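You operate a simulated robot arm through the tools that you are given. There is no shell and no other tool. Be economical: measure what you need, move in short steps, check, and stop when the job is done.

The job below is to be done with a simulated two-armed robot. You get a single attempt, and the scene is never put back.

JOB
Lock the cabinet off, then plug the pendant into the arm foot.
Fine: main switch off, padlock on its hasp; turn the plug's ring till it locks.
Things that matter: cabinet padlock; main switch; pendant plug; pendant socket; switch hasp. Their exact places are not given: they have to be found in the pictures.

The check looks at the end state, three seconds after you hand in, the way a careful person would. Anything else that was tipped, shoved, dropped, spilled or broken makes it a failure.

ROBOT AND FRAMES
Two 7-joint arms with two-finger parallel grippers on one trunk, on a base that drives. Base frame: it is fixed to the floor where the robot stands at the start and does not move with it; the origin is under the middle of the robot, x ahead of it, y to its left, z up. Units: m, degrees, N and s.
The left shoulder is at the start at [0.05, 0.161, 1.173], the right one opposite. With the tool pointing down near the work surface each hand reaches from about 0.1 to 0.66 m from the robot's upright axis, wherever it stands, measured 20 degrees to its own side. Places, roughly: cabinet padlock (4x2x9 cm) [0.5, -0.1, 1.2]; main switch [0.4, 0, 1.1]; pendant plug [-1.75, 1.25, 0.75]; pendant socket [-1.8, 1.5, 0.9]; switch hasp [0.4, -0.1, 1.1]. Payload 3.43 kg a hand.
The TCP of each hand is the grasp point between the finger pads, 0.03 m short of the fingertips. In the tool frame z runs along the fingers and y along their closing line. The gripper opens to 0.094 m. The fingers are 0.028 m wide and 0.01 m thick; the gripper's body (0.05 by 0.096 m) begins 0.055 m behind the TCP.
Orientation is that of the tool frame in the base frame, as a unit quaternion [x, y, z, w]. With the fingers straight down and closing along the base's y, the tool's x points along the base's -x, its y along +y and its z along -z.

CONTROLS
- The arms move only by the tool arm_command. It takes "left_rows", "right_rows" or both (then of equal length, played together; a hand with none holds still); each is a list of rows, each a list of 3 entries, a list of its own where there are three numbers: the shift along the base's x, y, z in mm, then the turn, a rotation vector about the base's x, y, z in rad, then the closure, from 0 (fully open) to 1 (shut). In form: [[[x, y, z], [ax, ay, az], grip], ...]. A call has 1 to 10 rows; each row shifts and turns the commanded pose from where the row before left it. A row lasts 0.2 s, in which the tool goes at most 0.05 m and 8.6 degrees; a call with a longer step from one row to the next is refused whole, and so is a gripper value outside its range. A pose out of reach is approached as far as the arm can. The call stops where the force on the tool passes 40 N (or 10 N more than at its start, if that is more) or the arm is blocked; 0.2 s more then pass. The fingers move at their own pace (about 0.045 m/s each) and stop on an object; they squeeze with about 26 N. The grip force told is the motor's: it shows also when the fingers shut on nothing. Time passes only in rows, and 0.2 s behind the last, so rows that do not move let the fingers close. The reply holds the time, the measured pose of the TCP, the force on the tool along the base axes, the opening and the grip force, in the units named above and with some noise, with the torque about the TCP (base axes, N m) and any sound that the robot's microphone picked up.
- Cameras (640 x 400 px; columns grow to the right, rows downward): "scene" is now at [0.1308, -0.025, 1.3176]; the picture's right is [-0.27, -0.96, 0.00], its down [-0.36, 0.10, -0.93] and it looks along [0.89, -0.25, -0.38] (base axes); focal length 284 px, centre (320, 200). "left" rides on the left gripper at [0.076, -0.014, -0.102] in its tool frame; the picture's right is [0.18, 0.98, 0.00], its down [-0.75, 0.14, -0.64] and it looks along [-0.63, 0.12, 0.77] (tool axes); focal length 243 px, centre (320, 200). "right" rides on the right gripper at [0.076, 0.014, -0.103] in its tool frame; the picture's right is [-0.18, 0.98, 0.00], its down [-0.75, -0.14, -0.64] and it looks along [-0.63, -0.12, 0.77] (tool axes); focal length 243 px, centre (320, 200).
- capture(camera): a new picture of that camera. The clock stands still meanwhile.
- raise_lower(by): slides the trunk up (or, below 0, down) by that many m; the arms and the scene camera ride with it, the base frame stays. It gives what a move gives, with no picture.
- roll_base(legs): drives the robot by 1 to 6 legs, each [ahead, left, turn to the left] in m, m and degrees, along the robot's own axes; the way and the turn of a leg run together, so that a leg with both is an arc; at most 1.5 m and 180 degrees a leg. The arms and the cameras ride along, it lands a little off, and it stops where it bumps. It gives what a move gives.
- turn_head(pan, tilt): turns the head with the scene camera to pan (to the left, within 80 degrees either way) and tilt (down, from -29 to 69), counted from straight ahead of the robot. It gives what a move gives.
- locate(camera, pixels): for up to 12 pixels [column, row] of the newest picture of that camera ("zoom" is the newest enlarged one), the place [x, y, z] in the base frame of the surface seen there, good to about 0.002 m. The clock stands still meanwhile.
- enlarge(camera, box): a new picture of the part [left, top, right, bottom] of that camera's present view, enlarged. The clock stands still meanwhile.
- finish_job(): hands the job in; it is judged then, once.

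Keep the steps short. Do not move on a guess: measure, check each grasp and each placing, and mend mistakes. In all there are 80 turns and 62 pictures (those below and enlarged ones count). Leave the grippers open and the arms clear of the work at the hand-in unless told otherwise, and finish with a single line.

The tools are called after ">>>" as name(argument=value, ...) on one line, values as JSON. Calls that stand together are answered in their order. arm_command: Moves the arms, as the interface text tells. Its arguments: {"type":"object","properties":{"left_rows":{"type":"array"},"right_rows":{"type":"array"}},"required":[]} The other tools are called the same way: raise_lower (by) slides the trunk up or down; roll_base (legs) drives the base; turn_head (pan, tilt) turns the head that bears the scene camera; capture (camera) takes a picture; locate (camera, pixels) gives the place of the surface under pixels of a picture; enlarge (camera, box) takes an enlarged picture of a part of a camera's view; finish_job () hands the job in.

At the start:

```text
clock: 0.0
left_tool_pos: [0.3405, 0.0646, 1.1498]
left_tcp_rot: [0.001, 1.0, -0.001, -0.001]
left_ft_force: [0.0, 0.4, -0.3]
left_ft_torque: [0.01, 0.02, 0.0]
left_grip_width: 0.094
left_grasp_force: 0.1
right_tool_pos: [0.4175, -0.3354, 0.9995]
right_tcp_rot: [0.001, 1.0, -0.001, -0.001]
right_ft_force: [0.0, 0.8, 0.0]
right_ft_torque: [0.02, 0.03, 0.02]
right_grip_width: 0.0939
right_grasp_force: 0.1
trunk travel left (down, up): [-0.2, 0.067]
robot x, y, heading: [0.0001, -0.0028, -0.0]
head pan, tilt: [-15.4, 22.1]
```

scene: 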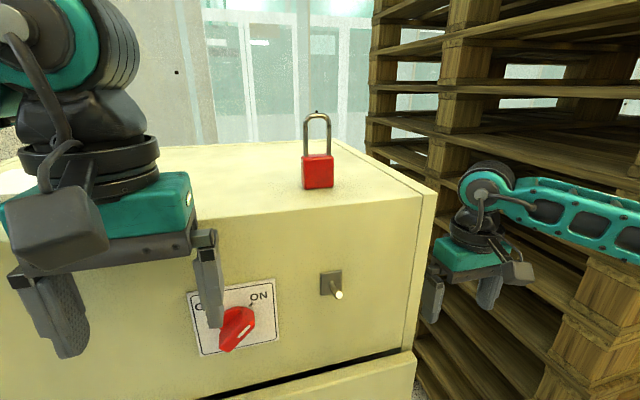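
right: 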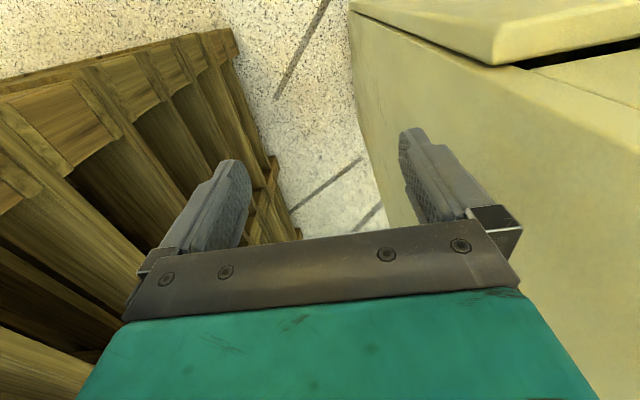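
left: 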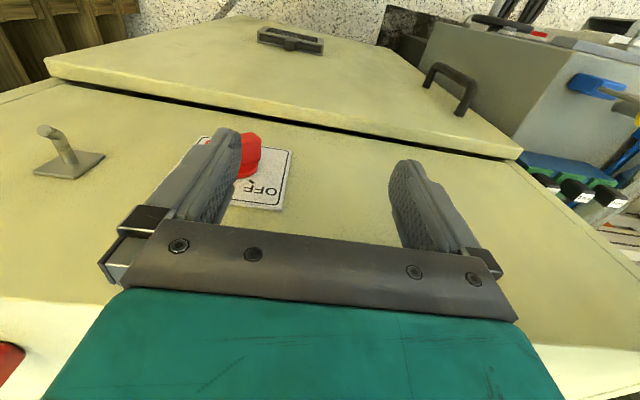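

I see the red switch knob near (237,328), the hasp peg near (333,287) and the padlock at (317,160). I'll enlarge these and measure them.

>>> enlarge(camera="scene", box=[180, 240, 380, 365])

>>> locate(camera="scene", pixels=[[237, 315], [228, 345], [248, 318], [210, 340], [270, 335], [338, 295], [330, 275], [333, 290], [317, 175], [306, 187], [331, 187], [317, 116]])

>>> enlarge(camera="scene", box=[268, 100, 368, 200])

```text
3.20 times, centred on (280, 302) of scene
```

zoom: 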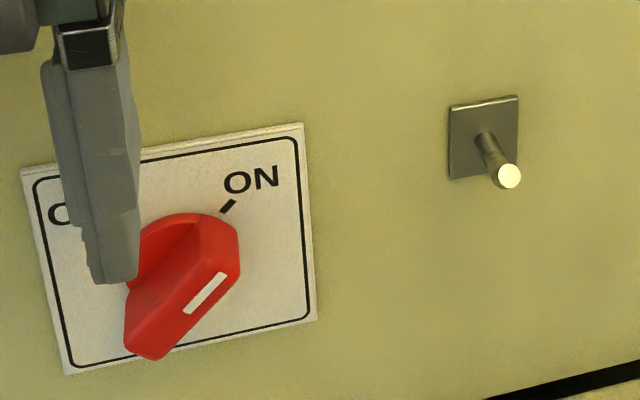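

```text
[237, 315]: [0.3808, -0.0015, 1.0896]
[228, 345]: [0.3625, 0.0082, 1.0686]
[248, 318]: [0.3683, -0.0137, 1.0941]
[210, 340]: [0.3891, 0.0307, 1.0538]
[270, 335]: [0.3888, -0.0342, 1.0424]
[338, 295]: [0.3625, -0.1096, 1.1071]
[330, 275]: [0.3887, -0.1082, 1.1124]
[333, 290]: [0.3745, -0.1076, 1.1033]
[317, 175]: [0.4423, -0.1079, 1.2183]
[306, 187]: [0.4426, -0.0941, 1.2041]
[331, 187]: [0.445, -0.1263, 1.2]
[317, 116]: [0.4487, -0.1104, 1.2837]
```

```text
4.00 times, centred on (318, 150) of scene
```

zoom: 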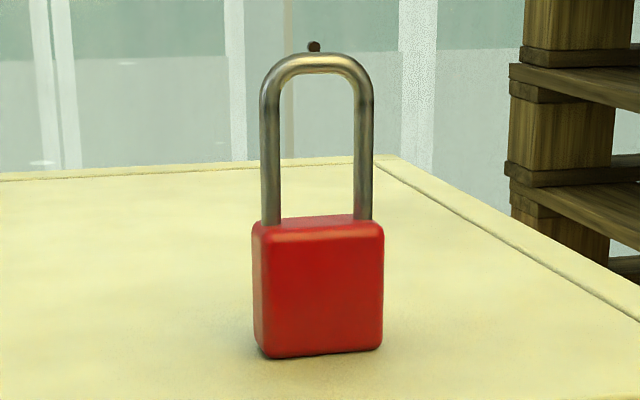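

The padlock stands on the cabinet with its shackle up, the peg sticks out toward me at about (0.37,-0.108,1.107), and the knob points to ON. I need room to point the hands forward, so I'll look closer at the peg with the left camera, then back the base up 0.25 m.

>>> enlarge(camera="left", box=[0, 100, 160, 200])

>>> locate(camera="left", pixels=[[45, 130], [62, 148], [70, 162], [90, 165], [55, 135]])

>>> roll_base(legs=[[-0.25, 0, 0]])

>>> capture(camera="scene")

```text
4.00 times, centred on (80, 150) of left
```

zoom: 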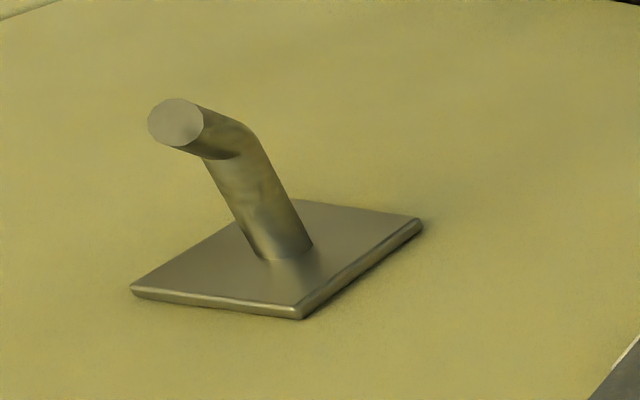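

```text
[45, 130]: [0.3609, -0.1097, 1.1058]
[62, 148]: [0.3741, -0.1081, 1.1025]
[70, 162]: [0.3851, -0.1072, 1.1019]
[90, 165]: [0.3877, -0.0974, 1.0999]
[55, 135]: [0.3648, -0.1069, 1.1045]
```

```text
clock: 1.8
left_tool_pos: [0.0934, 0.0641, 1.1493]
left_tcp_rot: [0.001, 1.0, -0.001, 0.0]
left_ft_force: [0.2, -0.3, 0.6]
left_ft_torque: [0.02, -0.01, 0.0]
left_grip_width: 0.094
left_grasp_force: 0.0
right_tool_pos: [0.1691, -0.3357, 1.0001]
right_tcp_rot: [0.002, 1.0, 0.001, 0.0]
right_ft_force: [0.1, 0.6, 0.0]
right_ft_torque: [-0.02, 0.0, -0.02]
right_grip_width: 0.0941
right_grasp_force: 0.1
trunk travel left (down, up): [-0.2, 0.067]
robot x, y, heading: [-0.2491, -0.0042, 0.1]
head pan, tilt: [-15.4, 22.1]
```

```text
55 pictures are left
```

scene: 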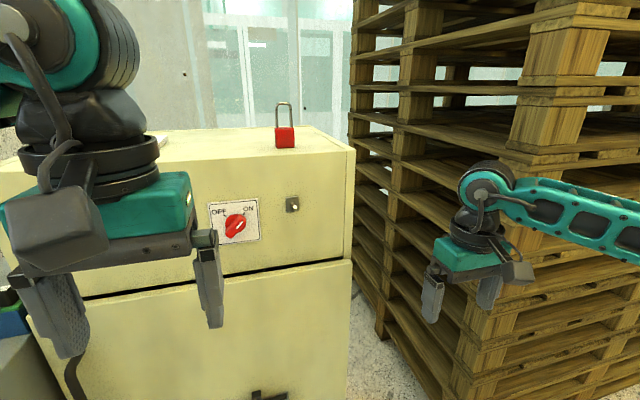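

The knob is now unobstructed. I'll enlarge the panel and measure it.

>>> enlarge(camera="scene", box=[196, 188, 316, 263])

```text
5.33 times, centred on (256, 226) of scene
```

zoom: 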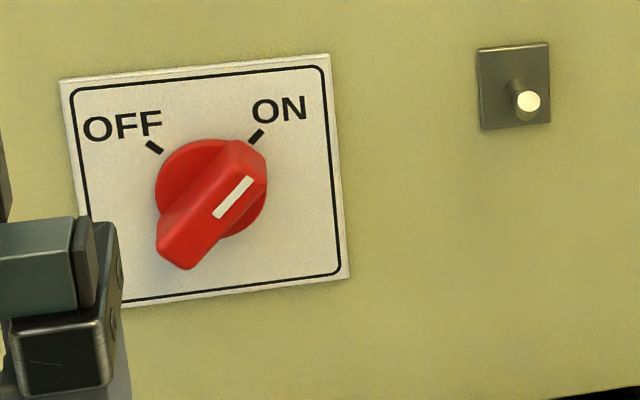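

>>> locate(camera="zoom", pixels=[[245, 180], [218, 215], [234, 197], [185, 245], [250, 155], [180, 160], [248, 220], [153, 147], [256, 136], [529, 101], [190, 205], [320, 260]])

```text
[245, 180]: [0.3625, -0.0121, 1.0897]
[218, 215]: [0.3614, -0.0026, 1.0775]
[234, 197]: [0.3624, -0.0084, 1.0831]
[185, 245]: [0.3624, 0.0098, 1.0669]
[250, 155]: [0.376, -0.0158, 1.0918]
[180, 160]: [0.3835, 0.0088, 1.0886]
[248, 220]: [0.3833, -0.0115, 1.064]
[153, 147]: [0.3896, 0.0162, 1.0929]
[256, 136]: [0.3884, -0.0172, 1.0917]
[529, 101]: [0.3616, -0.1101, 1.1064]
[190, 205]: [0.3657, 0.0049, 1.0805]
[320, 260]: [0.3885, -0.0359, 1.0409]
```

The knob centre is about (·,0.0,1.0755), its face is at x=0.362, and its bar runs at 45° toward ON. The padlock will be gripped from the front. I'll turn both hands to point forward, staying in front of the cabinet.

>>> arm_command(left_rows=[[[18, -6, -7], [0, -0.145, 0], 0.3], [[18, -6, -7], [0, -0.145, 0], 0.3], [[18, -6, -7], [0, -0.145, 0], 0.3], [[18, -6, -7], [0, -0.145, 0], 0.3], [[18, -6, -7], [0, -0.145, 0], 0.3], [[18, -6, -7], [0, -0.145, 0], 0.3], [[18, -6, -7], [0, -0.145, 0], 0.3], [[18, -6, -7], [0, -0.145, 0], 0.3], [[18, -6, -7], [0, -0.145, 0], 0.3], [[18, -6, -7], [0, -0.145, 0], 0.3]], right_rows=[[[8, 0, 20], [0, -0.145, 0], 0], [[8, 0, 20], [0, -0.145, 0], 0], [[8, 0, 20], [0, -0.145, 0], 0], [[8, 0, 20], [0, -0.145, 0], 0], [[8, 0, 20], [0, -0.145, 0], 0], [[8, 0, 20], [0, -0.145, 0], 0], [[8, 0, 20], [0, -0.145, 0], 0], [[8, 0, 20], [0, -0.145, 0], 0], [[8, 0, 20], [0, -0.145, 0], 0], [[8, 0, 20], [0, -0.145, 0], 0]])

```text
clock: 4.0
left_tool_pos: [0.2734, 0.0034, 1.0803]
left_tcp_rot: [0.002, 0.748, 0.001, 0.664]
left_ft_force: [-0.2, -0.2, 0.7]
left_ft_torque: [0.01, 0.0, 0.0]
left_grip_width: 0.0658
left_grasp_force: 0.0
right_tool_pos: [0.2502, -0.339, 1.2017]
right_tcp_rot: [0.001, 0.747, 0.002, 0.664]
right_ft_force: [-0.7, -0.6, -0.5]
right_ft_torque: [-0.02, -0.01, 0.02]
right_grip_width: 0.094
right_grasp_force: 0.1
trunk travel left (down, up): [-0.2, 0.067]
robot x, y, heading: [-0.2495, -0.001, -0.2]
head pan, tilt: [-15.4, 22.1]
```

Both hands turned as asked. I'll finish the last 7° and roll the left hand 45° so its fingers straddle the knob bar.

>>> arm_command(left_rows=[[[0, -3, -5], [0, -0.121, 0], 0.45], [[0, 0, 0], [0.131, 0, 0], 0.45], [[0, 0, 0], [0.131, 0, 0], 0.45], [[0, 0, 0], [0.131, 0, 0], 0.45], [[0, 0, 0], [0.131, 0, 0], 0.45], [[0, 0, 0], [0.131, 0, 0], 0.45], [[0, 0, 0], [0.131, 0, 0], 0.45]], right_rows=[[[0, 0, 0], [0, -0.121, 0], 0], [[0, 0, 5], [0, 0, 0], 0], [[0, 0, 5], [0, 0, 0], 0], [[0, 0, 5], [0, 0, 0], 0], [[0, 0, 5], [0, 0, 0], 0], [[0, 0, 5], [0, 0, 0], 0], [[0, 0, 0], [0, 0, 0], 0]])

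>>> capture(camera="scene")

>>> capture(camera="left")

```text
clock: 5.6
left_tool_pos: [0.2725, 0.0021, 1.0751]
left_tcp_rot: [0.272, 0.653, 0.273, 0.652]
left_ft_force: [-1.0, 0.2, -0.2]
left_ft_torque: [-0.03, 0.02, -0.04]
left_grip_width: 0.0518
left_grasp_force: 0.1
right_tool_pos: [0.2503, -0.3365, 1.225]
right_tcp_rot: [0.0, 0.707, 0.002, 0.707]
right_ft_force: [-0.6, 0.7, 0.6]
right_ft_torque: [0.02, 0.0, 0.0]
right_grip_width: 0.0938
right_grasp_force: 0.1
trunk travel left (down, up): [-0.2, 0.067]
robot x, y, heading: [-0.2467, -0.001, -0.2]
head pan, tilt: [-15.4, 22.1]
```

```text
53 pictures are left
```

scene: 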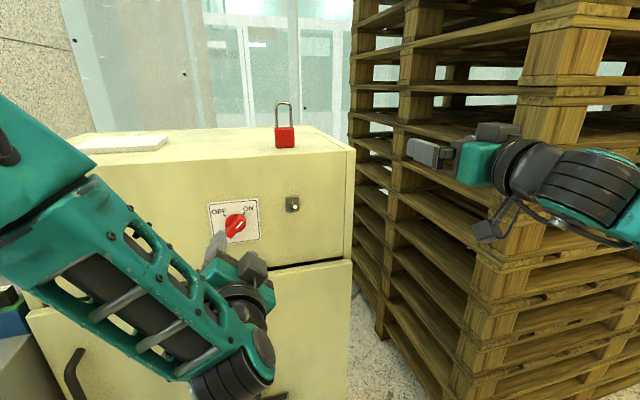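

```text
52 pictures are left
```

left: 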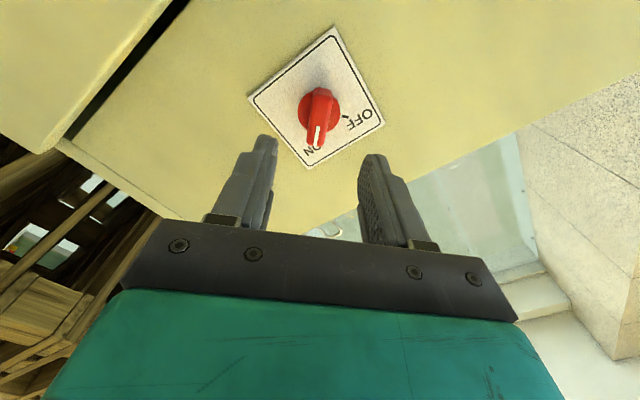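

The fingers straddle the bar direction well. I'll advance 75 mm to x≈0.348 and close on the bar.

>>> arm_command(left_rows=[[[15, -1, 0], [0, 0, 0], 0.45], [[15, -1, 0], [0, 0, 0], 0.45], [[15, 0, 0], [0, 0, 0], 0.45], [[15, 0, 0], [0, 0, 0], 0.45], [[15, 0, 0], [0, 0, 0], 0.45], [[0, 0, 0], [0, 0, 0], 1], [[0, 0, 0], [0, 0, 0], 1], [[0, 0, 0], [0, 0, 0], 1], [[0, 0, 0], [0, 0, 0], 1]])

>>> capture(camera="left")

```text
clock: 7.6
left_tool_pos: [0.3483, -0.0005, 1.075]
left_tcp_rot: [0.272, 0.653, 0.272, 0.653]
left_ft_force: [0.5, 0.4, -0.4]
left_ft_torque: [-0.13, -0.07, -0.08]
left_grip_width: 0.0159
left_grasp_force: 45.2
right_tool_pos: [0.2497, -0.3362, 1.2255]
right_tcp_rot: [0.001, 0.707, 0.002, 0.707]
right_ft_force: [0.4, -0.1, 0.1]
right_ft_torque: [0.02, 0.03, 0.0]
right_grip_width: 0.0941
right_grasp_force: 0.0
trunk travel left (down, up): [-0.2, 0.067]
robot x, y, heading: [-0.2451, 0.0033, -0.1]
head pan, tilt: [-15.4, 22.1]
```

```text
51 pictures are left
```

left: 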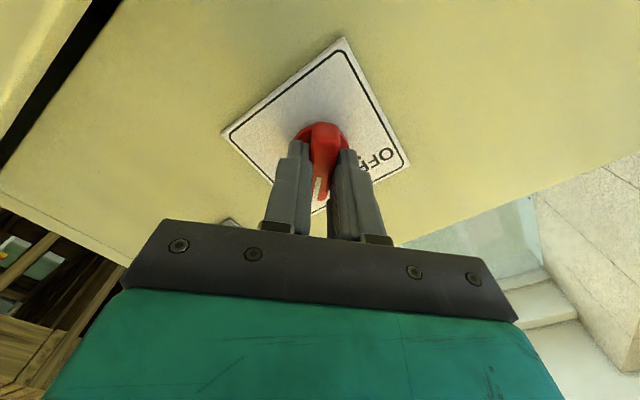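

The bar is gripped at 16 mm width. I'll turn it about -x, from ON to OFF, in steps of about 8°.

>>> arm_command(left_rows=[[[0, 0, 0], [-0.14, 0, 0], 1], [[0, 0, 0], [-0.14, 0, 0], 1], [[0, 0, 0], [-0.14, 0, 0], 1], [[0, 0, 0], [-0.14, 0, 0], 1], [[0, 0, 0], [-0.14, 0, 0], 1], [[0, 0, 0], [-0.14, 0, 0], 1]])

```text
clock: 9.0
left_tool_pos: [0.3477, 0.0001, 1.0744]
left_tcp_rot: [-0.019, 0.707, -0.019, 0.707]
left_ft_force: [-1.4, 4.8, 5.4]
left_ft_torque: [0.06, 1.38, 0.1]
left_grip_width: 0.0158
left_grasp_force: 45.0
right_tool_pos: [0.2496, -0.3353, 1.2255]
right_tcp_rot: [0.001, 0.707, 0.002, 0.707]
right_ft_force: [-0.4, 0.2, 0.2]
right_ft_torque: [0.0, 0.0, -0.01]
right_grip_width: 0.0941
right_grasp_force: 0.0
trunk travel left (down, up): [-0.2, 0.067]
robot x, y, heading: [-0.2479, -0.0031, -0.1]
head pan, tilt: [-15.4, 22.1]
```

It's turning freely, so I'll carry on to the -45° end.

>>> arm_command(left_rows=[[[0, 0, 0], [-0.14, 0, 0], 1], [[0, 0, 0], [-0.14, 0, 0], 1], [[0, 0, 0], [-0.14, 0, 0], 1], [[0, 0, 0], [-0.14, 0, 0], 1], [[0, 0, 0], [-0.14, 0, 0], 1], [[0, 0, 0], [-0.06, 0, 0], 1]])

>>> capture(camera="left")

```text
clock: 10.4
left_tool_pos: [0.3485, 0.0003, 1.0746]
left_tcp_rot: [-0.28, 0.649, -0.279, 0.65]
left_ft_force: [-0.8, 5.3, 3.4]
left_ft_torque: [1.24, 0.28, -0.13]
left_grip_width: 0.0158
left_grasp_force: 44.6
right_tool_pos: [0.2496, -0.335, 1.2248]
right_tcp_rot: [0.0, 0.707, 0.001, 0.707]
right_ft_force: [0.3, -0.2, 0.1]
right_ft_torque: [-0.01, -0.01, 0.01]
right_grip_width: 0.0941
right_grasp_force: 0.0
trunk travel left (down, up): [-0.2, 0.067]
robot x, y, heading: [-0.2458, -0.0019, 0.2]
head pan, tilt: [-15.4, 22.1]
```

```text
50 pictures are left
```

left: 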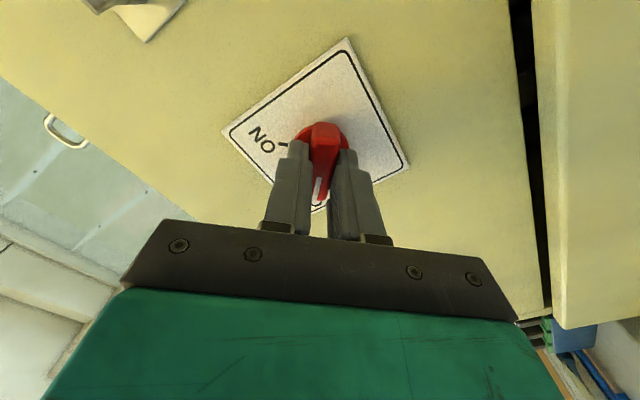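

The torque rises at the end and the bar points up-left, so the stop is reached. I'll release, back off and look.

>>> arm_command(left_rows=[[[0, 0, 0], [0, 0, 0], 0.4], [[0, 0, 0], [0, 0, 0], 0.4], [[0, 0, 0], [0, 0, 0], 0.4], [[-20, 0, 0], [0, 0, 0], 0.4], [[-30, 0, 0], [0, 0, 0], 0.4], [[-30, 5, -10], [0, 0, 0], 0.4], [[-20, 20, -20], [0.13, 0, 0], 0.2], [[-20, 20, -20], [0.13, 0, 0], 0], [[-20, 30, -20], [0.13, 0, 0], 0], [[0, 30, -20], [0.13, 0, 0], 0]])

>>> capture(camera="scene")

>>> enlarge(camera="scene", box=[196, 88, 316, 263])

```text
clock: 12.6
left_tool_pos: [0.1969, 0.0672, 1.0092]
left_tcp_rot: [-0.104, 0.7, -0.1, 0.7]
left_ft_force: [0.1, -0.8, -0.2]
left_ft_torque: [-0.01, -0.01, 0.03]
left_grip_width: 0.094
left_grasp_force: 0.1
left hand out of reach, approached as far as the arm can: row 9, 10
right_tool_pos: [0.2499, -0.3365, 1.2258]
right_tcp_rot: [0.001, 0.707, 0.001, 0.707]
right_ft_force: [-0.1, 0.1, 0.0]
right_ft_torque: [-0.01, 0.0, 0.01]
right_grip_width: 0.094
right_grasp_force: 0.0
trunk travel left (down, up): [-0.2, 0.067]
robot x, y, heading: [-0.2525, -0.0012, -0.0]
head pan, tilt: [-15.4, 22.1]
```

```text
49 pictures are left
```

scene: 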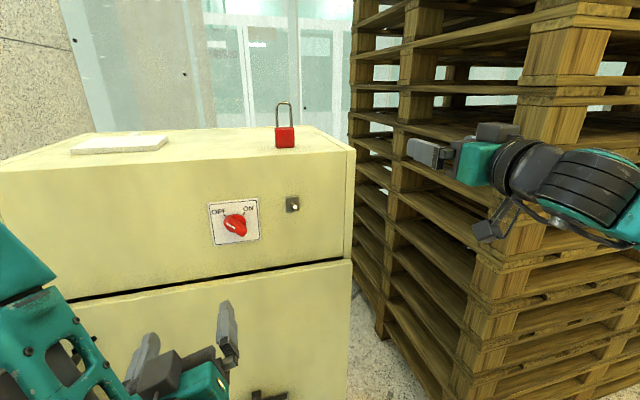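

```text
2.29 times, centred on (256, 176) of scene
```

zoom: 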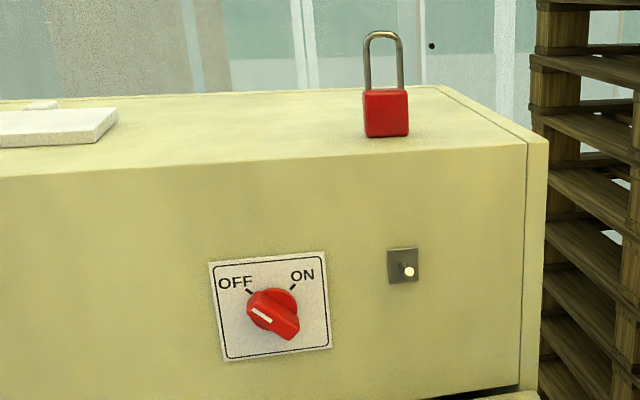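

The switch reads OFF. I'll verify the stripe angle and measure the padlock from here.

>>> locate(camera="zoom", pixels=[[255, 311], [269, 321], [250, 300], [292, 333], [385, 115], [368, 132], [403, 132], [367, 94], [405, 94], [383, 33], [370, 60], [400, 60]])

```text
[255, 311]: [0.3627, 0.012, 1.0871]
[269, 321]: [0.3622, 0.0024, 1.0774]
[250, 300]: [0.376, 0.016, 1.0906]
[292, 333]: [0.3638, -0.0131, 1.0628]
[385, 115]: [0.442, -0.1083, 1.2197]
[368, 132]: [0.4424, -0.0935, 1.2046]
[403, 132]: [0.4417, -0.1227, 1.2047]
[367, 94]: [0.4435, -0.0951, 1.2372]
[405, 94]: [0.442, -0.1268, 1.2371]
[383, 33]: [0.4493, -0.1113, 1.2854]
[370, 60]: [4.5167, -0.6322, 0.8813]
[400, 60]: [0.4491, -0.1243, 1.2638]
```

The stripe is exactly 45° toward OFF. The padlock is centred at y≈-0.110, front face x≈0.442, body z 1.20–1.24. I'll bring the right hand in front of it.

>>> arm_command(right_rows=[[[0, 38, 0], [0, 0, 0], 0.1], [[0, 38, 0], [0, 0, 0], 0.1], [[0, 38, 0], [0, 0, 0], 0.1], [[0, 38, 0], [0, 0, 0], 0.1], [[0, 38, 0], [0, 0, 0], 0.1], [[20, 36, 0], [0, 0, 0], 0.1], [[40, 0, 0], [0, 0, 0], 0.1], [[30, 0, 0], [0, 0, 0], 0.1], [[20, 0, 0], [0, 0, 0], 0.1]])

>>> capture(camera="right")

>>> capture(camera="scene")

```text
clock: 14.6
left_tool_pos: [0.1974, 0.065, 1.0096]
left_tcp_rot: [-0.103, 0.701, -0.1, 0.699]
left_ft_force: [-0.1, -0.3, 0.3]
left_ft_torque: [0.01, -0.02, 0.05]
left_grip_width: 0.0939
left_grasp_force: 0.0
right_tool_pos: [0.303, -0.1445, 1.2441]
right_tcp_rot: [-0.035, 0.709, 0.047, 0.703]
right_ft_force: [-1.0, -0.8, -0.2]
right_ft_torque: [-0.02, 0.05, 0.05]
right_grip_width: 0.0845
right_grasp_force: 0.0
right hand out of reach, approached as far as the arm can: row 2, 3, 4, 7, 8, 9
trunk travel left (down, up): [-0.2, 0.067]
robot x, y, heading: [-0.2465, -0.0027, -0.4]
head pan, tilt: [-15.4, 22.1]
```

```text
47 pictures are left
```

right: 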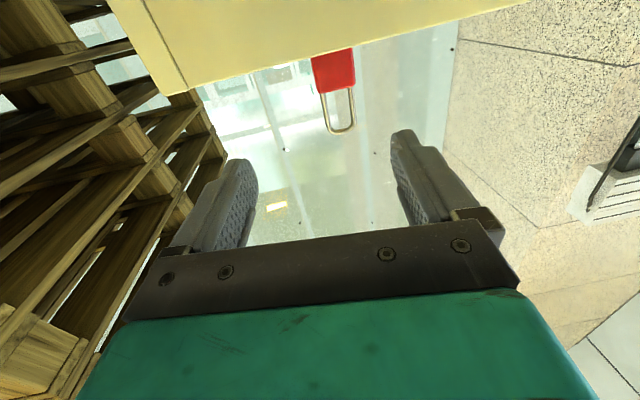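

```text
46 pictures are left
```

scene: 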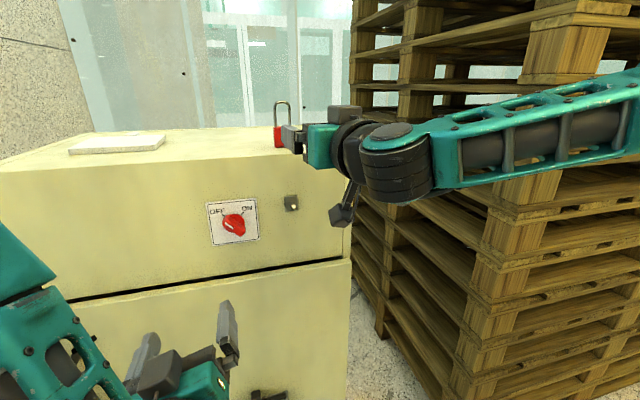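

The right hand hit a joint limit short of the padlock. I'll pull it back to a comfortable pose, then raise the trunk so that the target sits lower relative to the shoulder.

>>> arm_command(right_rows=[[[-40, 0, 0], [0, 0, 0], 0.1], [[-30, -10, 0], [0, 0, 0], 0.1], [[-20, -30, 0], [0, 0, 0], 0.1], [[0, -30, 0], [0, 0, 0], 0.1], [[0, 0, 0], [0, 0, 0], 0.1]])

>>> raise_lower(by=0.065)

```text
clock: 15.8
left_tool_pos: [0.1976, 0.0662, 1.0092]
left_tcp_rot: [-0.104, 0.7, -0.102, 0.699]
left_ft_force: [-0.5, -0.4, -0.3]
left_ft_torque: [-0.03, -0.02, -0.01]
left_grip_width: 0.094
left_grasp_force: 0.0
right_tool_pos: [0.2123, -0.2109, 1.2447]
right_tcp_rot: [-0.034, 0.705, 0.041, 0.708]
right_ft_force: [0.0, -0.5, 0.9]
right_ft_torque: [0.0, 0.0, 0.01]
right_grip_width: 0.0845
right_grasp_force: 0.1
trunk travel left (down, up): [-0.2, 0.067]
robot x, y, heading: [-0.2467, 0.0014, -0.3]
head pan, tilt: [-15.4, 22.1]
```

```text
clock: 16.9
left_tool_pos: [0.1971, 0.0678, 1.0743]
left_tcp_rot: [-0.104, 0.7, -0.102, 0.699]
left_ft_force: [0.4, -0.2, -0.4]
left_ft_torque: [0.01, 0.02, 0.0]
left_grip_width: 0.0939
left_grasp_force: 0.1
right_tool_pos: [0.2134, -0.2122, 1.3103]
right_tcp_rot: [-0.033, 0.705, 0.04, 0.707]
right_ft_force: [0.4, 0.1, 0.1]
right_ft_torque: [0.01, -0.02, 0.01]
right_grip_width: 0.0847
right_grasp_force: 0.1
trunk travel left (down, up): [-0.265, 0.002]
robot x, y, heading: [-0.246, -0.0015, -0.3]
head pan, tilt: [-15.4, 22.1]
```

I'll correct the hand's 6° yaw error and lower it to padlock height.

>>> arm_command(right_rows=[[[0, -8, -28], [-0.003, 0, -0.035], 0.1], [[0, 0, -28], [-0.003, 0, -0.035], 0.1], [[10, 0, -28], [-0.003, 0, -0.035], 0.1], [[10, 20, 0], [0, 0, 0], 0.1], [[10, 20, 0], [0, 0, 0], 0.1], [[10, 20, 0], [0, 0, 0], 0.1]])

```text
clock: 18.2
left_tool_pos: [0.1971, 0.0685, 1.0742]
left_tcp_rot: [-0.104, 0.7, -0.102, 0.699]
left_ft_force: [-0.2, 0.0, 0.3]
left_ft_torque: [0.03, 0.01, -0.02]
left_grip_width: 0.0939
left_grasp_force: 0.2
right_tool_pos: [0.2385, -0.146, 1.2965]
right_tcp_rot: [-0.02, 0.706, 0.019, 0.708]
right_ft_force: [0.5, 0.4, 0.2]
right_ft_torque: [-0.02, 0.02, -0.02]
right_grip_width: 0.0844
right_grasp_force: 0.1
right hand out of reach, approached as far as the arm can: row 1, 2, 3, 4
trunk travel left (down, up): [-0.265, 0.002]
robot x, y, heading: [-0.2477, 0.0027, -0.2]
head pan, tilt: [-15.4, 22.1]
```

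The arm can't fold far enough inward here. It worked when the target was further to the robot's own side, so I want to shift the base left. I'll look left first to check for free floor.

>>> turn_head(pan=75, tilt=35)

>>> capture(camera="scene")

```text
clock: 19.9
left_tool_pos: [0.1966, 0.0665, 1.0732]
left_tcp_rot: [-0.105, 0.7, -0.101, 0.699]
left_ft_force: [0.9, 0.9, -0.1]
left_ft_torque: [0.01, 0.04, 0.03]
left_grip_width: 0.0942
left_grasp_force: 0.1
right_tool_pos: [0.236, -0.147, 1.2959]
right_tcp_rot: [-0.02, 0.704, 0.018, 0.709]
right_ft_force: [0.6, 1.1, -0.4]
right_ft_torque: [0.01, 0.0, -0.02]
right_grip_width: 0.0846
right_grasp_force: 0.1
trunk travel left (down, up): [-0.265, 0.002]
robot x, y, heading: [-0.2474, -0.0016, -0.0]
head pan, tilt: [75.0, 35.0]
```

```text
45 pictures are left
```

scene: 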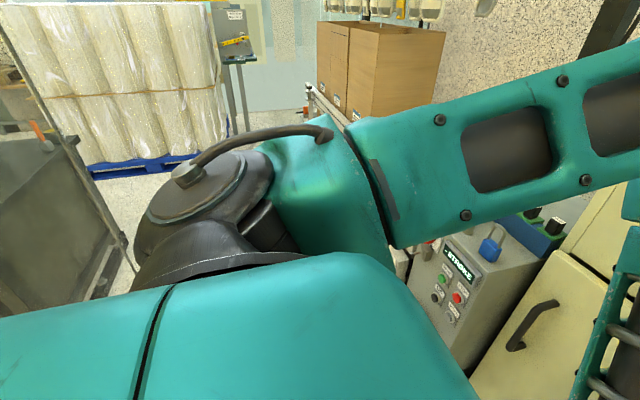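

>>> locate(camera="scene", pixels=[[440, 300], [465, 340], [390, 260], [60, 200], [130, 275], [210, 80], [380, 80], [240, 60], [500, 220], [310, 100], [330, 160], [380, 200]])

```text
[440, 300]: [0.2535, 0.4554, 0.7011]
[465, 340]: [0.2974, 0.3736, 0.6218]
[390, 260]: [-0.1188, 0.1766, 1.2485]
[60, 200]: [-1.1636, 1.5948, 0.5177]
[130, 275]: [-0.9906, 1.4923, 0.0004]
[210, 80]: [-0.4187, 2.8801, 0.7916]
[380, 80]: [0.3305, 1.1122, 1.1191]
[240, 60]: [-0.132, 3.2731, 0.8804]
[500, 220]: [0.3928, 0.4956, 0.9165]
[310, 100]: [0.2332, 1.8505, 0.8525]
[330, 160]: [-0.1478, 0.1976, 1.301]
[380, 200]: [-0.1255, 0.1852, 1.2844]
```

The floor to the left is clear up to the cart at x≥0.25. I'll shift left 0.22 m, staying at x=-0.25, then face the head forward again.

>>> roll_base(legs=[[0, 0.22, 0]])

>>> turn_head(pan=-30, tilt=25)

>>> arm_command(right_rows=[[[10, -35, 0], [0, 0, 0], 0.1], [[0, -35, 0], [0, 0, 0], 0.1], [[0, -35, 0], [0, 0, -0.03], 0.1], [[0, -35, -20], [0, 0, -0.02], 0.1], [[0, -25, -30], [0, 0, 0], 0.1], [[0, 0, -20], [0, 0, 0], 0.1]])

```text
clock: 22.5
left_tool_pos: [0.1978, 0.2866, 1.0724]
left_tcp_rot: [-0.105, 0.7, -0.101, 0.699]
left_ft_force: [0.5, -0.6, 0.7]
left_ft_torque: [0.02, 0.02, -0.03]
left_grip_width: 0.0941
left_grasp_force: 0.0
right_tool_pos: [0.2368, 0.0734, 1.2978]
right_tcp_rot: [-0.02, 0.704, 0.017, 0.709]
right_ft_force: [1.1, 0.3, 0.2]
right_ft_torque: [0.0, 0.02, 0.0]
right_grip_width: 0.0845
right_grasp_force: 0.0
trunk travel left (down, up): [-0.265, 0.002]
robot x, y, heading: [-0.2454, 0.2198, -0.3]
head pan, tilt: [75.0, 35.0]
```

```text
clock: 24.3
left_tool_pos: [0.1984, 0.2871, 1.0755]
left_tcp_rot: [-0.103, 0.7, -0.102, 0.699]
left_ft_force: [-1.0, 0.4, 0.5]
left_ft_torque: [0.01, 0.01, -0.01]
left_grip_width: 0.0939
left_grasp_force: 0.1
right_tool_pos: [0.2369, 0.0742, 1.296]
right_tcp_rot: [-0.019, 0.705, 0.017, 0.709]
right_ft_force: [0.1, 0.4, -0.3]
right_ft_torque: [0.0, 0.03, -0.01]
right_grip_width: 0.0845
right_grasp_force: 0.1
trunk travel left (down, up): [-0.265, 0.002]
robot x, y, heading: [-0.2457, 0.2178, -0.5]
head pan, tilt: [-30.0, 25.0]
```

```text
clock: 25.7
left_tool_pos: [0.1981, 0.2888, 1.0731]
left_tcp_rot: [-0.103, 0.7, -0.102, 0.699]
left_ft_force: [0.1, 0.0, 0.7]
left_ft_torque: [0.01, 0.03, 0.01]
left_grip_width: 0.0941
left_grasp_force: 0.1
right_tool_pos: [0.24, -0.023, 1.302]
right_tcp_rot: [-0.002, 0.707, 0.0, 0.707]
right_ft_force: [0.0, -0.4, 0.1]
right_ft_torque: [-0.02, 0.01, 0.02]
right_grip_width: 0.0846
right_grasp_force: 0.0
right hand out of reach, approached as far as the arm can: row 1, 2, 4, 5, 6
trunk travel left (down, up): [-0.265, 0.002]
robot x, y, heading: [-0.2459, 0.2193, -0.3]
head pan, tilt: [-30.0, 25.0]
```

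The hand is too folded at this distance. I'll move it outward, forward and right, keeping its height above the cabinet top.

>>> arm_command(right_rows=[[[15, -15, 0], [0, 0, 0], 0.1], [[15, -15, 0], [0, 0, 0], 0.1], [[15, -15, 0], [0, 0, 0], 0.1], [[15, -15, 0], [0, 0, 0], 0.1], [[10, -15, 0], [0, 0, 0], 0.1], [[10, -12, 0], [0, 0, 0], 0.1]])

>>> capture(camera="scene")

```text
clock: 27.1
left_tool_pos: [0.1989, 0.2877, 1.0727]
left_tcp_rot: [-0.104, 0.7, -0.102, 0.699]
left_ft_force: [0.4, 0.3, -0.2]
left_ft_torque: [0.0, 0.0, 0.01]
left_grip_width: 0.0938
left_grasp_force: 0.0
right_tool_pos: [0.3217, -0.11, 1.3017]
right_tcp_rot: [-0.001, 0.706, 0.0, 0.709]
right_ft_force: [-0.2, 0.2, 0.4]
right_ft_torque: [-0.02, -0.02, -0.02]
right_grip_width: 0.0846
right_grasp_force: 0.0
trunk travel left (down, up): [-0.265, 0.002]
robot x, y, heading: [-0.2417, 0.2211, 0.0]
head pan, tilt: [-30.0, 25.0]
```

```text
44 pictures are left
```

scene: 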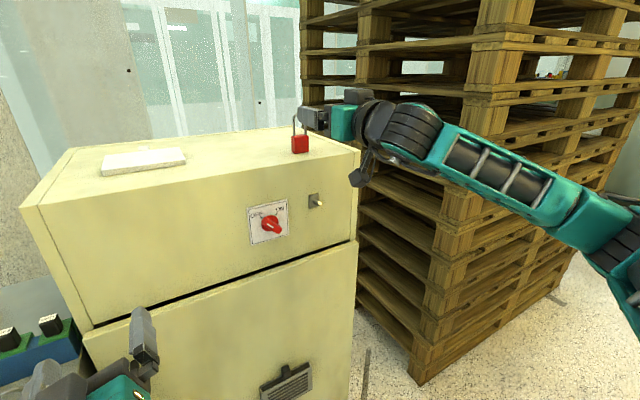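

The hand is now at (0.322,-0.110,1.302) with no reach trouble. I'll lower it to 1.224.

>>> arm_command(right_rows=[[[0, 0, -20], [0, 0, 0], 0.1], [[0, 0, -20], [0, 0, 0], 0.1], [[0, 0, -20], [0, 0, 0], 0.1], [[0, 0, -18], [0, 0, 0], 0.1]])

>>> enlarge(camera="scene", box=[240, 90, 400, 220])

```text
clock: 28.1
left_tool_pos: [0.1985, 0.2864, 1.0744]
left_tcp_rot: [-0.103, 0.7, -0.102, 0.699]
left_ft_force: [-0.6, 0.6, 1.0]
left_ft_torque: [0.01, 0.02, -0.01]
left_grip_width: 0.0942
left_grasp_force: 0.1
right_tool_pos: [0.3221, -0.1075, 1.2226]
right_tcp_rot: [-0.002, 0.705, -0.001, 0.709]
right_ft_force: [-0.2, -0.7, 0.3]
right_ft_torque: [0.04, 0.0, 0.0]
right_grip_width: 0.0844
right_grasp_force: 0.2
trunk travel left (down, up): [-0.265, 0.002]
robot x, y, heading: [-0.245, 0.2208, -0.4]
head pan, tilt: [-30.0, 25.0]
```

```text
3.08 times, centred on (320, 155) of scene
```

zoom: 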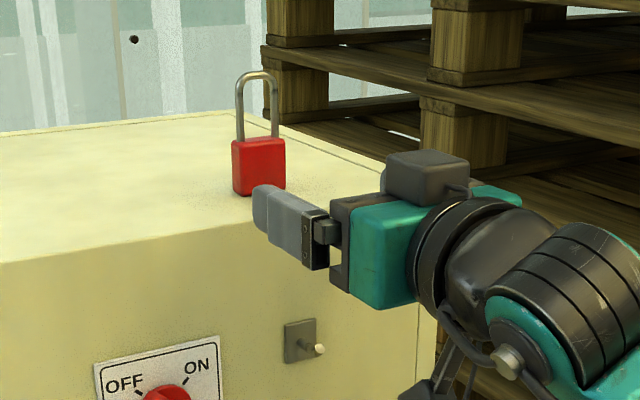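

The height is fine and it's lined up on y. I'll advance 104 mm to straddle the padlock body, rising 3 mm.

>>> arm_command(right_rows=[[[25, 0, 3], [0, 0, 0], 0.1], [[25, -1, 0], [0, 0, 0], 0.1], [[25, -1, 0], [0, 0, 0], 0.1], [[15, 0, 0], [0, 0, 0], 0.1], [[14, 0, 0], [0, 0, 0], 0.1]])

>>> capture(camera="right")

>>> enlarge(camera="scene", box=[240, 90, 400, 220])

```text
clock: 29.3
left_tool_pos: [0.198, 0.2876, 1.0734]
left_tcp_rot: [-0.103, 0.7, -0.103, 0.699]
left_ft_force: [-0.3, 0.1, 0.0]
left_ft_torque: [0.01, -0.01, 0.0]
left_grip_width: 0.0939
left_grasp_force: 0.1
right_tool_pos: [0.4239, -0.1087, 1.2273]
right_tcp_rot: [-0.001, 0.705, -0.001, 0.709]
right_ft_force: [-0.4, 0.0, 0.2]
right_ft_torque: [0.03, 0.0, -0.01]
right_grip_width: 0.0843
right_grasp_force: 0.1
trunk travel left (down, up): [-0.265, 0.002]
robot x, y, heading: [-0.2465, 0.2246, -0.4]
head pan, tilt: [-30.0, 25.0]
```

```text
42 pictures are left
```

right: 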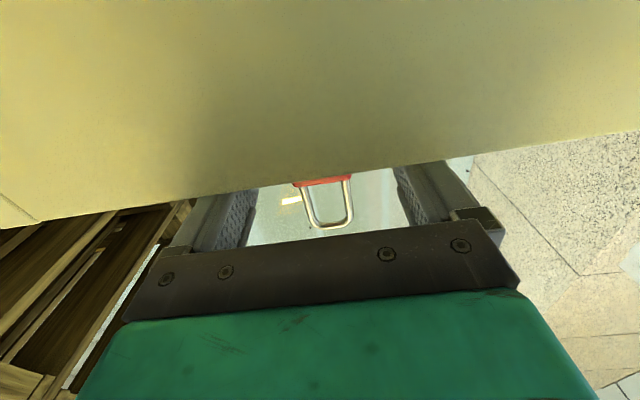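

```text
3.08 times, centred on (320, 155) of scene
```

zoom: 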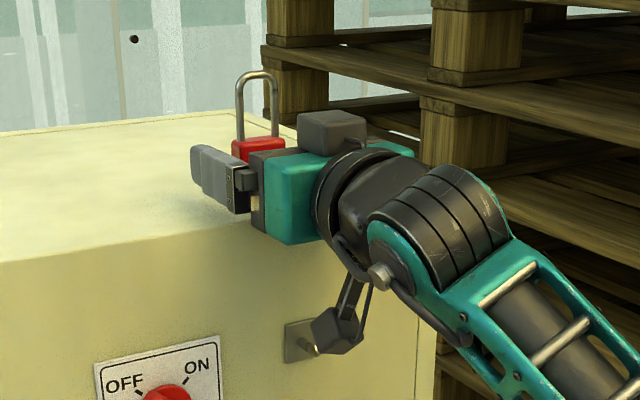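

The fingers straddle the body. I'll close and check the grip.

>>> arm_command(right_rows=[[[2, -1, 0], [0, 0, 0], 0.4], [[0, 0, 0], [0, 0, 0], 1], [[0, 0, 0], [0, 0, 0], 1], [[0, 0, 0], [0, 0, 0], 1], [[0, 0, 0], [0, 0, 0], 1]])

>>> arm_command(right_rows=[[[0, 0, 10], [0, 0, 0], 1], [[0, 0, 10], [0, 0, 0], 1], [[0, 0, 0], [0, 0, 0], 1]])

>>> enlarge(camera="scene", box=[240, 90, 400, 220])

```text
clock: 30.5
left_tool_pos: [0.1973, 0.2875, 1.0738]
left_tcp_rot: [-0.104, 0.7, -0.101, 0.699]
left_ft_force: [0.3, 0.6, -0.4]
left_ft_torque: [-0.01, 0.01, 0.0]
left_grip_width: 0.0939
left_grasp_force: 0.1
right_tool_pos: [0.4263, -0.1109, 1.2276]
right_tcp_rot: [-0.002, 0.705, 0.0, 0.709]
right_ft_force: [0.8, 0.0, 0.5]
right_ft_torque: [0.06, -0.04, -0.04]
right_grip_width: 0.0373
right_grasp_force: 25.4
trunk travel left (down, up): [-0.265, 0.002]
robot x, y, heading: [-0.2483, 0.2237, -0.5]
head pan, tilt: [-30.0, 25.0]
```

```text
clock: 31.3
left_tool_pos: [0.1981, 0.2874, 1.074]
left_tcp_rot: [-0.104, 0.7, -0.103, 0.699]
left_ft_force: [-0.2, -0.5, 0.1]
left_ft_torque: [0.01, -0.02, 0.01]
left_grip_width: 0.094
left_grasp_force: 0.0
right_tool_pos: [0.427, -0.1115, 1.2467]
right_tcp_rot: [-0.001, 0.705, -0.001, 0.709]
right_ft_force: [0.3, 0.1, -0.9]
right_ft_torque: [0.0, 0.05, 0.0]
right_grip_width: 0.0372
right_grasp_force: 26.4
trunk travel left (down, up): [-0.265, 0.002]
robot x, y, heading: [-0.2436, 0.2223, -0.3]
head pan, tilt: [-30.0, 25.0]
```

```text
3.08 times, centred on (320, 155) of scene
```

zoom: 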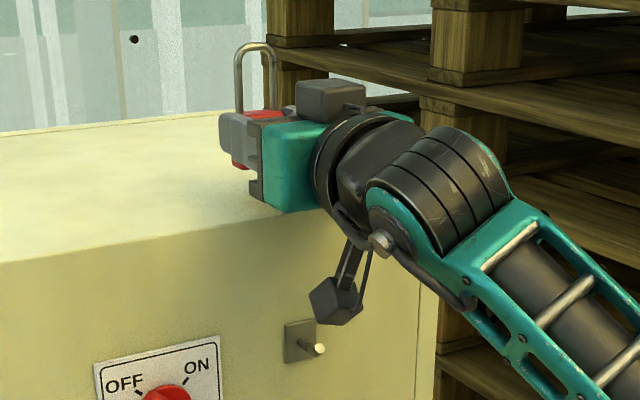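

The padlock lifted cleanly. I'll pull back 115 mm so it clears the cabinet front and the peg tip at x=0.361, then lower the trunk to peg height, keeping the arm's shape.

>>> arm_command(right_rows=[[[-15, 0, 0], [0, 0, 0], 1], [[-25, 0, 0], [0, 0, 0], 1], [[-25, 1, 0], [0, 0, 0], 1], [[-25, 1, 0], [0, 0, 0], 1], [[-25, 0, 0], [0, 0, 0], 1]])

>>> raise_lower(by=-0.14)

>>> capture(camera="scene")

```text
clock: 32.5
left_tool_pos: [0.1973, 0.2878, 1.0733]
left_tcp_rot: [-0.103, 0.7, -0.102, 0.699]
left_ft_force: [-0.4, 1.4, 0.0]
left_ft_torque: [0.02, 0.0, 0.01]
left_grip_width: 0.094
left_grasp_force: 0.0
right_tool_pos: [0.3133, -0.1096, 1.2472]
right_tcp_rot: [-0.002, 0.705, 0.0, 0.71]
right_ft_force: [1.0, 0.1, 0.2]
right_ft_torque: [0.0, -0.01, 0.01]
right_grip_width: 0.0372
right_grasp_force: 26.1
trunk travel left (down, up): [-0.265, 0.002]
robot x, y, heading: [-0.2464, 0.2222, 0.1]
head pan, tilt: [-30.0, 25.0]
```

```text
clock: 34.1
left_tool_pos: [0.1977, 0.2866, 0.9346]
left_tcp_rot: [-0.102, 0.7, -0.103, 0.699]
left_ft_force: [-1.0, 0.4, 0.4]
left_ft_torque: [-0.04, 0.02, 0.02]
left_grip_width: 0.094
left_grasp_force: 0.1
right_tool_pos: [0.3129, -0.1091, 1.1076]
right_tcp_rot: [-0.002, 0.705, 0.0, 0.709]
right_ft_force: [0.5, 0.6, -0.2]
right_ft_torque: [-0.01, 0.05, 0.01]
right_grip_width: 0.0371
right_grasp_force: 25.7
trunk travel left (down, up): [-0.125, 0.142]
robot x, y, heading: [-0.2477, 0.2199, -0.2]
head pan, tilt: [-30.0, 25.0]
```

```text
39 pictures are left
```

scene: 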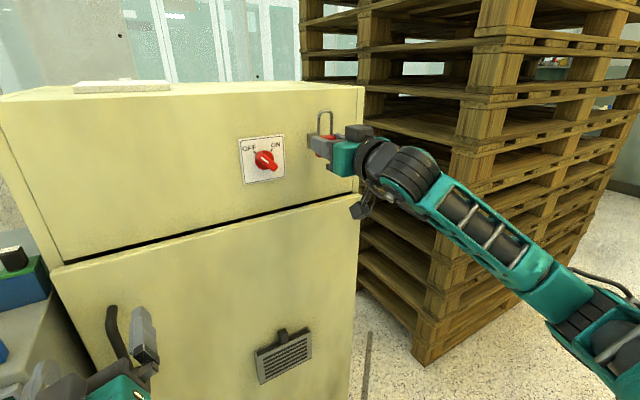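

The padlock is in front of the hasp. I'll lower another 35 mm and check how the shackle lines up with the peg.

>>> raise_lower(by=-0.035)

>>> enlarge(camera="scene", box=[280, 80, 380, 160])

>>> capture(camera="right")

```text
clock: 34.9
left_tool_pos: [0.1976, 0.2876, 0.8993]
left_tcp_rot: [-0.104, 0.7, -0.101, 0.699]
left_ft_force: [0.6, -0.1, -0.3]
left_ft_torque: [0.0, 0.0, -0.01]
left_grip_width: 0.094
left_grasp_force: 0.0
right_tool_pos: [0.3142, -0.1088, 1.0724]
right_tcp_rot: [-0.001, 0.706, 0.0, 0.709]
right_ft_force: [-0.3, 0.3, -0.1]
right_ft_torque: [0.01, 0.01, -0.01]
right_grip_width: 0.0373
right_grasp_force: 26.3
trunk travel left (down, up): [-0.09, 0.177]
robot x, y, heading: [-0.2458, 0.2215, -0.4]
head pan, tilt: [-30.0, 25.0]
```

```text
5.00 times, centred on (330, 120) of scene
```

zoom: 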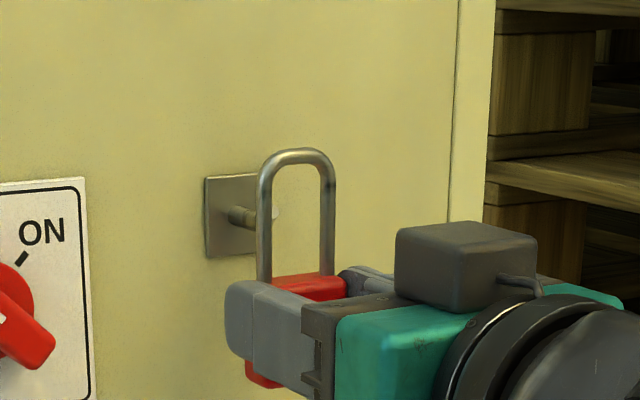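

```text
37 pictures are left
```

right: 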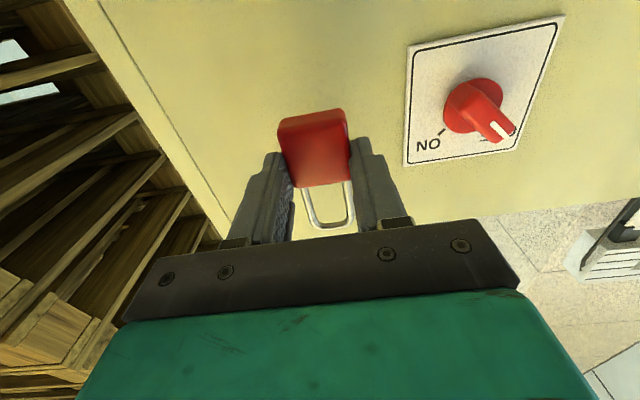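

>>> locate(camera="zoom", pixels=[[263, 220], [328, 220], [295, 155], [315, 288], [276, 213], [270, 290]])

```text
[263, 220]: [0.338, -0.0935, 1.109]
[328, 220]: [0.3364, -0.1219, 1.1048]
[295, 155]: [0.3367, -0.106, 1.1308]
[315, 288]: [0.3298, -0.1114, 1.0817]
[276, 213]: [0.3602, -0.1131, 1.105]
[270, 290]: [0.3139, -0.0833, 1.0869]
```

The shackle legs sit at y -0.095 and -0.122, the peg at -0.109 and the window straddles z=1.105, so it's well aligned. I'll push on 35 mm.

>>> arm_command(right_rows=[[[9, 0, 0], [0, 0, 0], 1], [[9, 0, 0], [0, 0, 0], 1], [[9, 0, 0], [0, 0, 0], 1], [[8, 0, 0], [0, 0, 0], 1]])

>>> enlarge(camera="scene", box=[280, 80, 380, 160])

```text
clock: 35.9
left_tool_pos: [0.1974, 0.2868, 0.8987]
left_tcp_rot: [-0.103, 0.7, -0.103, 0.699]
left_ft_force: [-0.4, 0.7, 0.1]
left_ft_torque: [-0.01, 0.02, 0.03]
left_grip_width: 0.0938
left_grasp_force: 0.1
right_tool_pos: [0.3496, -0.1088, 1.0736]
right_tcp_rot: [-0.003, 0.705, 0.0, 0.71]
right_ft_force: [-0.1, -0.4, -0.5]
right_ft_torque: [0.01, 0.01, 0.01]
right_grip_width: 0.0372
right_grasp_force: 25.9
trunk travel left (down, up): [-0.09, 0.177]
robot x, y, heading: [-0.2453, 0.2217, -0.3]
head pan, tilt: [-30.0, 25.0]
```

```text
5.00 times, centred on (330, 120) of scene
```

zoom: 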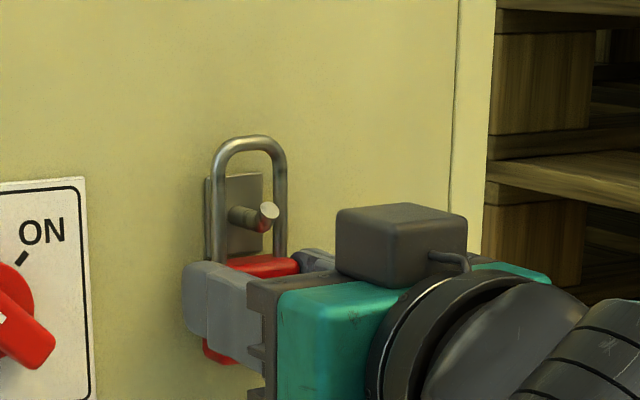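

The peg tip shows through the shackle. I'll lower about 16 mm in small steps, watching the force, until the arch seats.

>>> arm_command(right_rows=[[[0, 0, -4], [0, 0, 0], 1], [[0, 0, -4], [0, 0, 0], 1], [[0, 0, -4], [0, 0, 0], 1], [[0, 0, -3], [0, 0, 0], 1]])

>>> enlarge(camera="scene", box=[280, 80, 380, 160])

```text
clock: 36.9
left_tool_pos: [0.1982, 0.2863, 0.8987]
left_tcp_rot: [-0.103, 0.7, -0.102, 0.699]
left_ft_force: [-0.3, 0.3, 0.3]
left_ft_torque: [-0.01, -0.01, -0.03]
left_grip_width: 0.094
left_grasp_force: 0.1
right_tool_pos: [0.349, -0.1097, 1.0581]
right_tcp_rot: [-0.002, 0.705, 0.0, 0.709]
right_ft_force: [0.2, -0.3, -0.9]
right_ft_torque: [0.0, 0.01, 0.04]
right_grip_width: 0.0376
right_grasp_force: 26.3
trunk travel left (down, up): [-0.09, 0.177]
robot x, y, heading: [-0.2482, 0.224, -0.2]
head pan, tilt: [-30.0, 25.0]
```

```text
5.00 times, centred on (330, 120) of scene
```

zoom: 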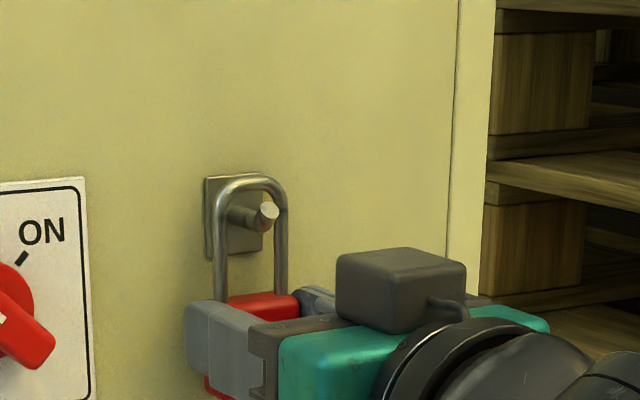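

A small gap remains above the peg and there's no force yet, so I'll go down another 3 mm in small steps.

>>> arm_command(right_rows=[[[0, 0, -1.5], [0, 0, 0], 1], [[0, 0, -1.5], [0, 0, 0], 1], [[0, 0, 0], [0, 0, 0], 1]])

```text
clock: 37.7
left_tool_pos: [0.1969, 0.2877, 0.8976]
left_tcp_rot: [-0.104, 0.7, -0.101, 0.699]
left_ft_force: [0.6, 0.3, 0.2]
left_ft_torque: [0.0, -0.01, 0.0]
left_grip_width: 0.094
left_grasp_force: 0.1
right_tool_pos: [0.3487, -0.1087, 1.0534]
right_tcp_rot: [-0.001, 0.706, 0.0, 0.709]
right_ft_force: [-0.3, 0.4, -1.6]
right_ft_torque: [-0.01, 0.03, 0.04]
right_grip_width: 0.0373
right_grasp_force: 26.1
trunk travel left (down, up): [-0.09, 0.177]
robot x, y, heading: [-0.2443, 0.2197, -0.3]
head pan, tilt: [-30.0, 25.0]
```

>>> arm_command(right_rows=[[[0, 0, -1], [0, 0, 0], 1], [[0, 0, -1], [0, 0, 0], 1], [[0, 0, 0], [0, 0, 0], 1]])

>>> enlarge(camera="scene", box=[300, 95, 370, 150])

```text
clock: 38.5
left_tool_pos: [0.1973, 0.2883, 0.8981]
left_tcp_rot: [-0.104, 0.7, -0.102, 0.699]
left_ft_force: [0.3, 0.5, 0.1]
left_ft_torque: [0.03, -0.05, -0.03]
left_grip_width: 0.094
left_grasp_force: 0.1
right_tool_pos: [0.3489, -0.1098, 1.0517]
right_tcp_rot: [-0.001, 0.706, -0.001, 0.709]
right_ft_force: [0.4, 0.0, -1.2]
right_ft_torque: [0.0, 0.01, -0.01]
right_grip_width: 0.0372
right_grasp_force: 26.3
trunk travel left (down, up): [-0.09, 0.177]
robot x, y, heading: [-0.2447, 0.2214, -0.4]
head pan, tilt: [-30.0, 25.0]
```

```text
7.27 times, centred on (335, 122) of scene
```

zoom: 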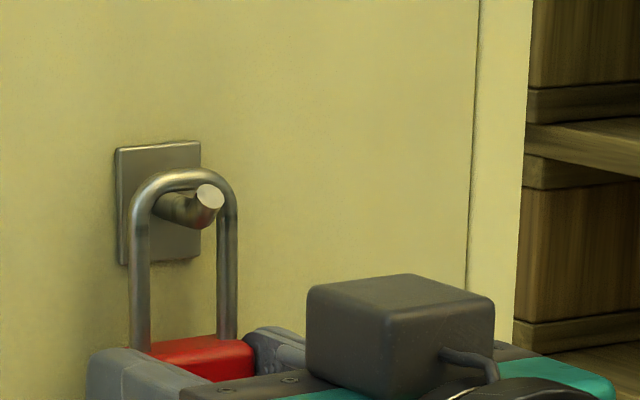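

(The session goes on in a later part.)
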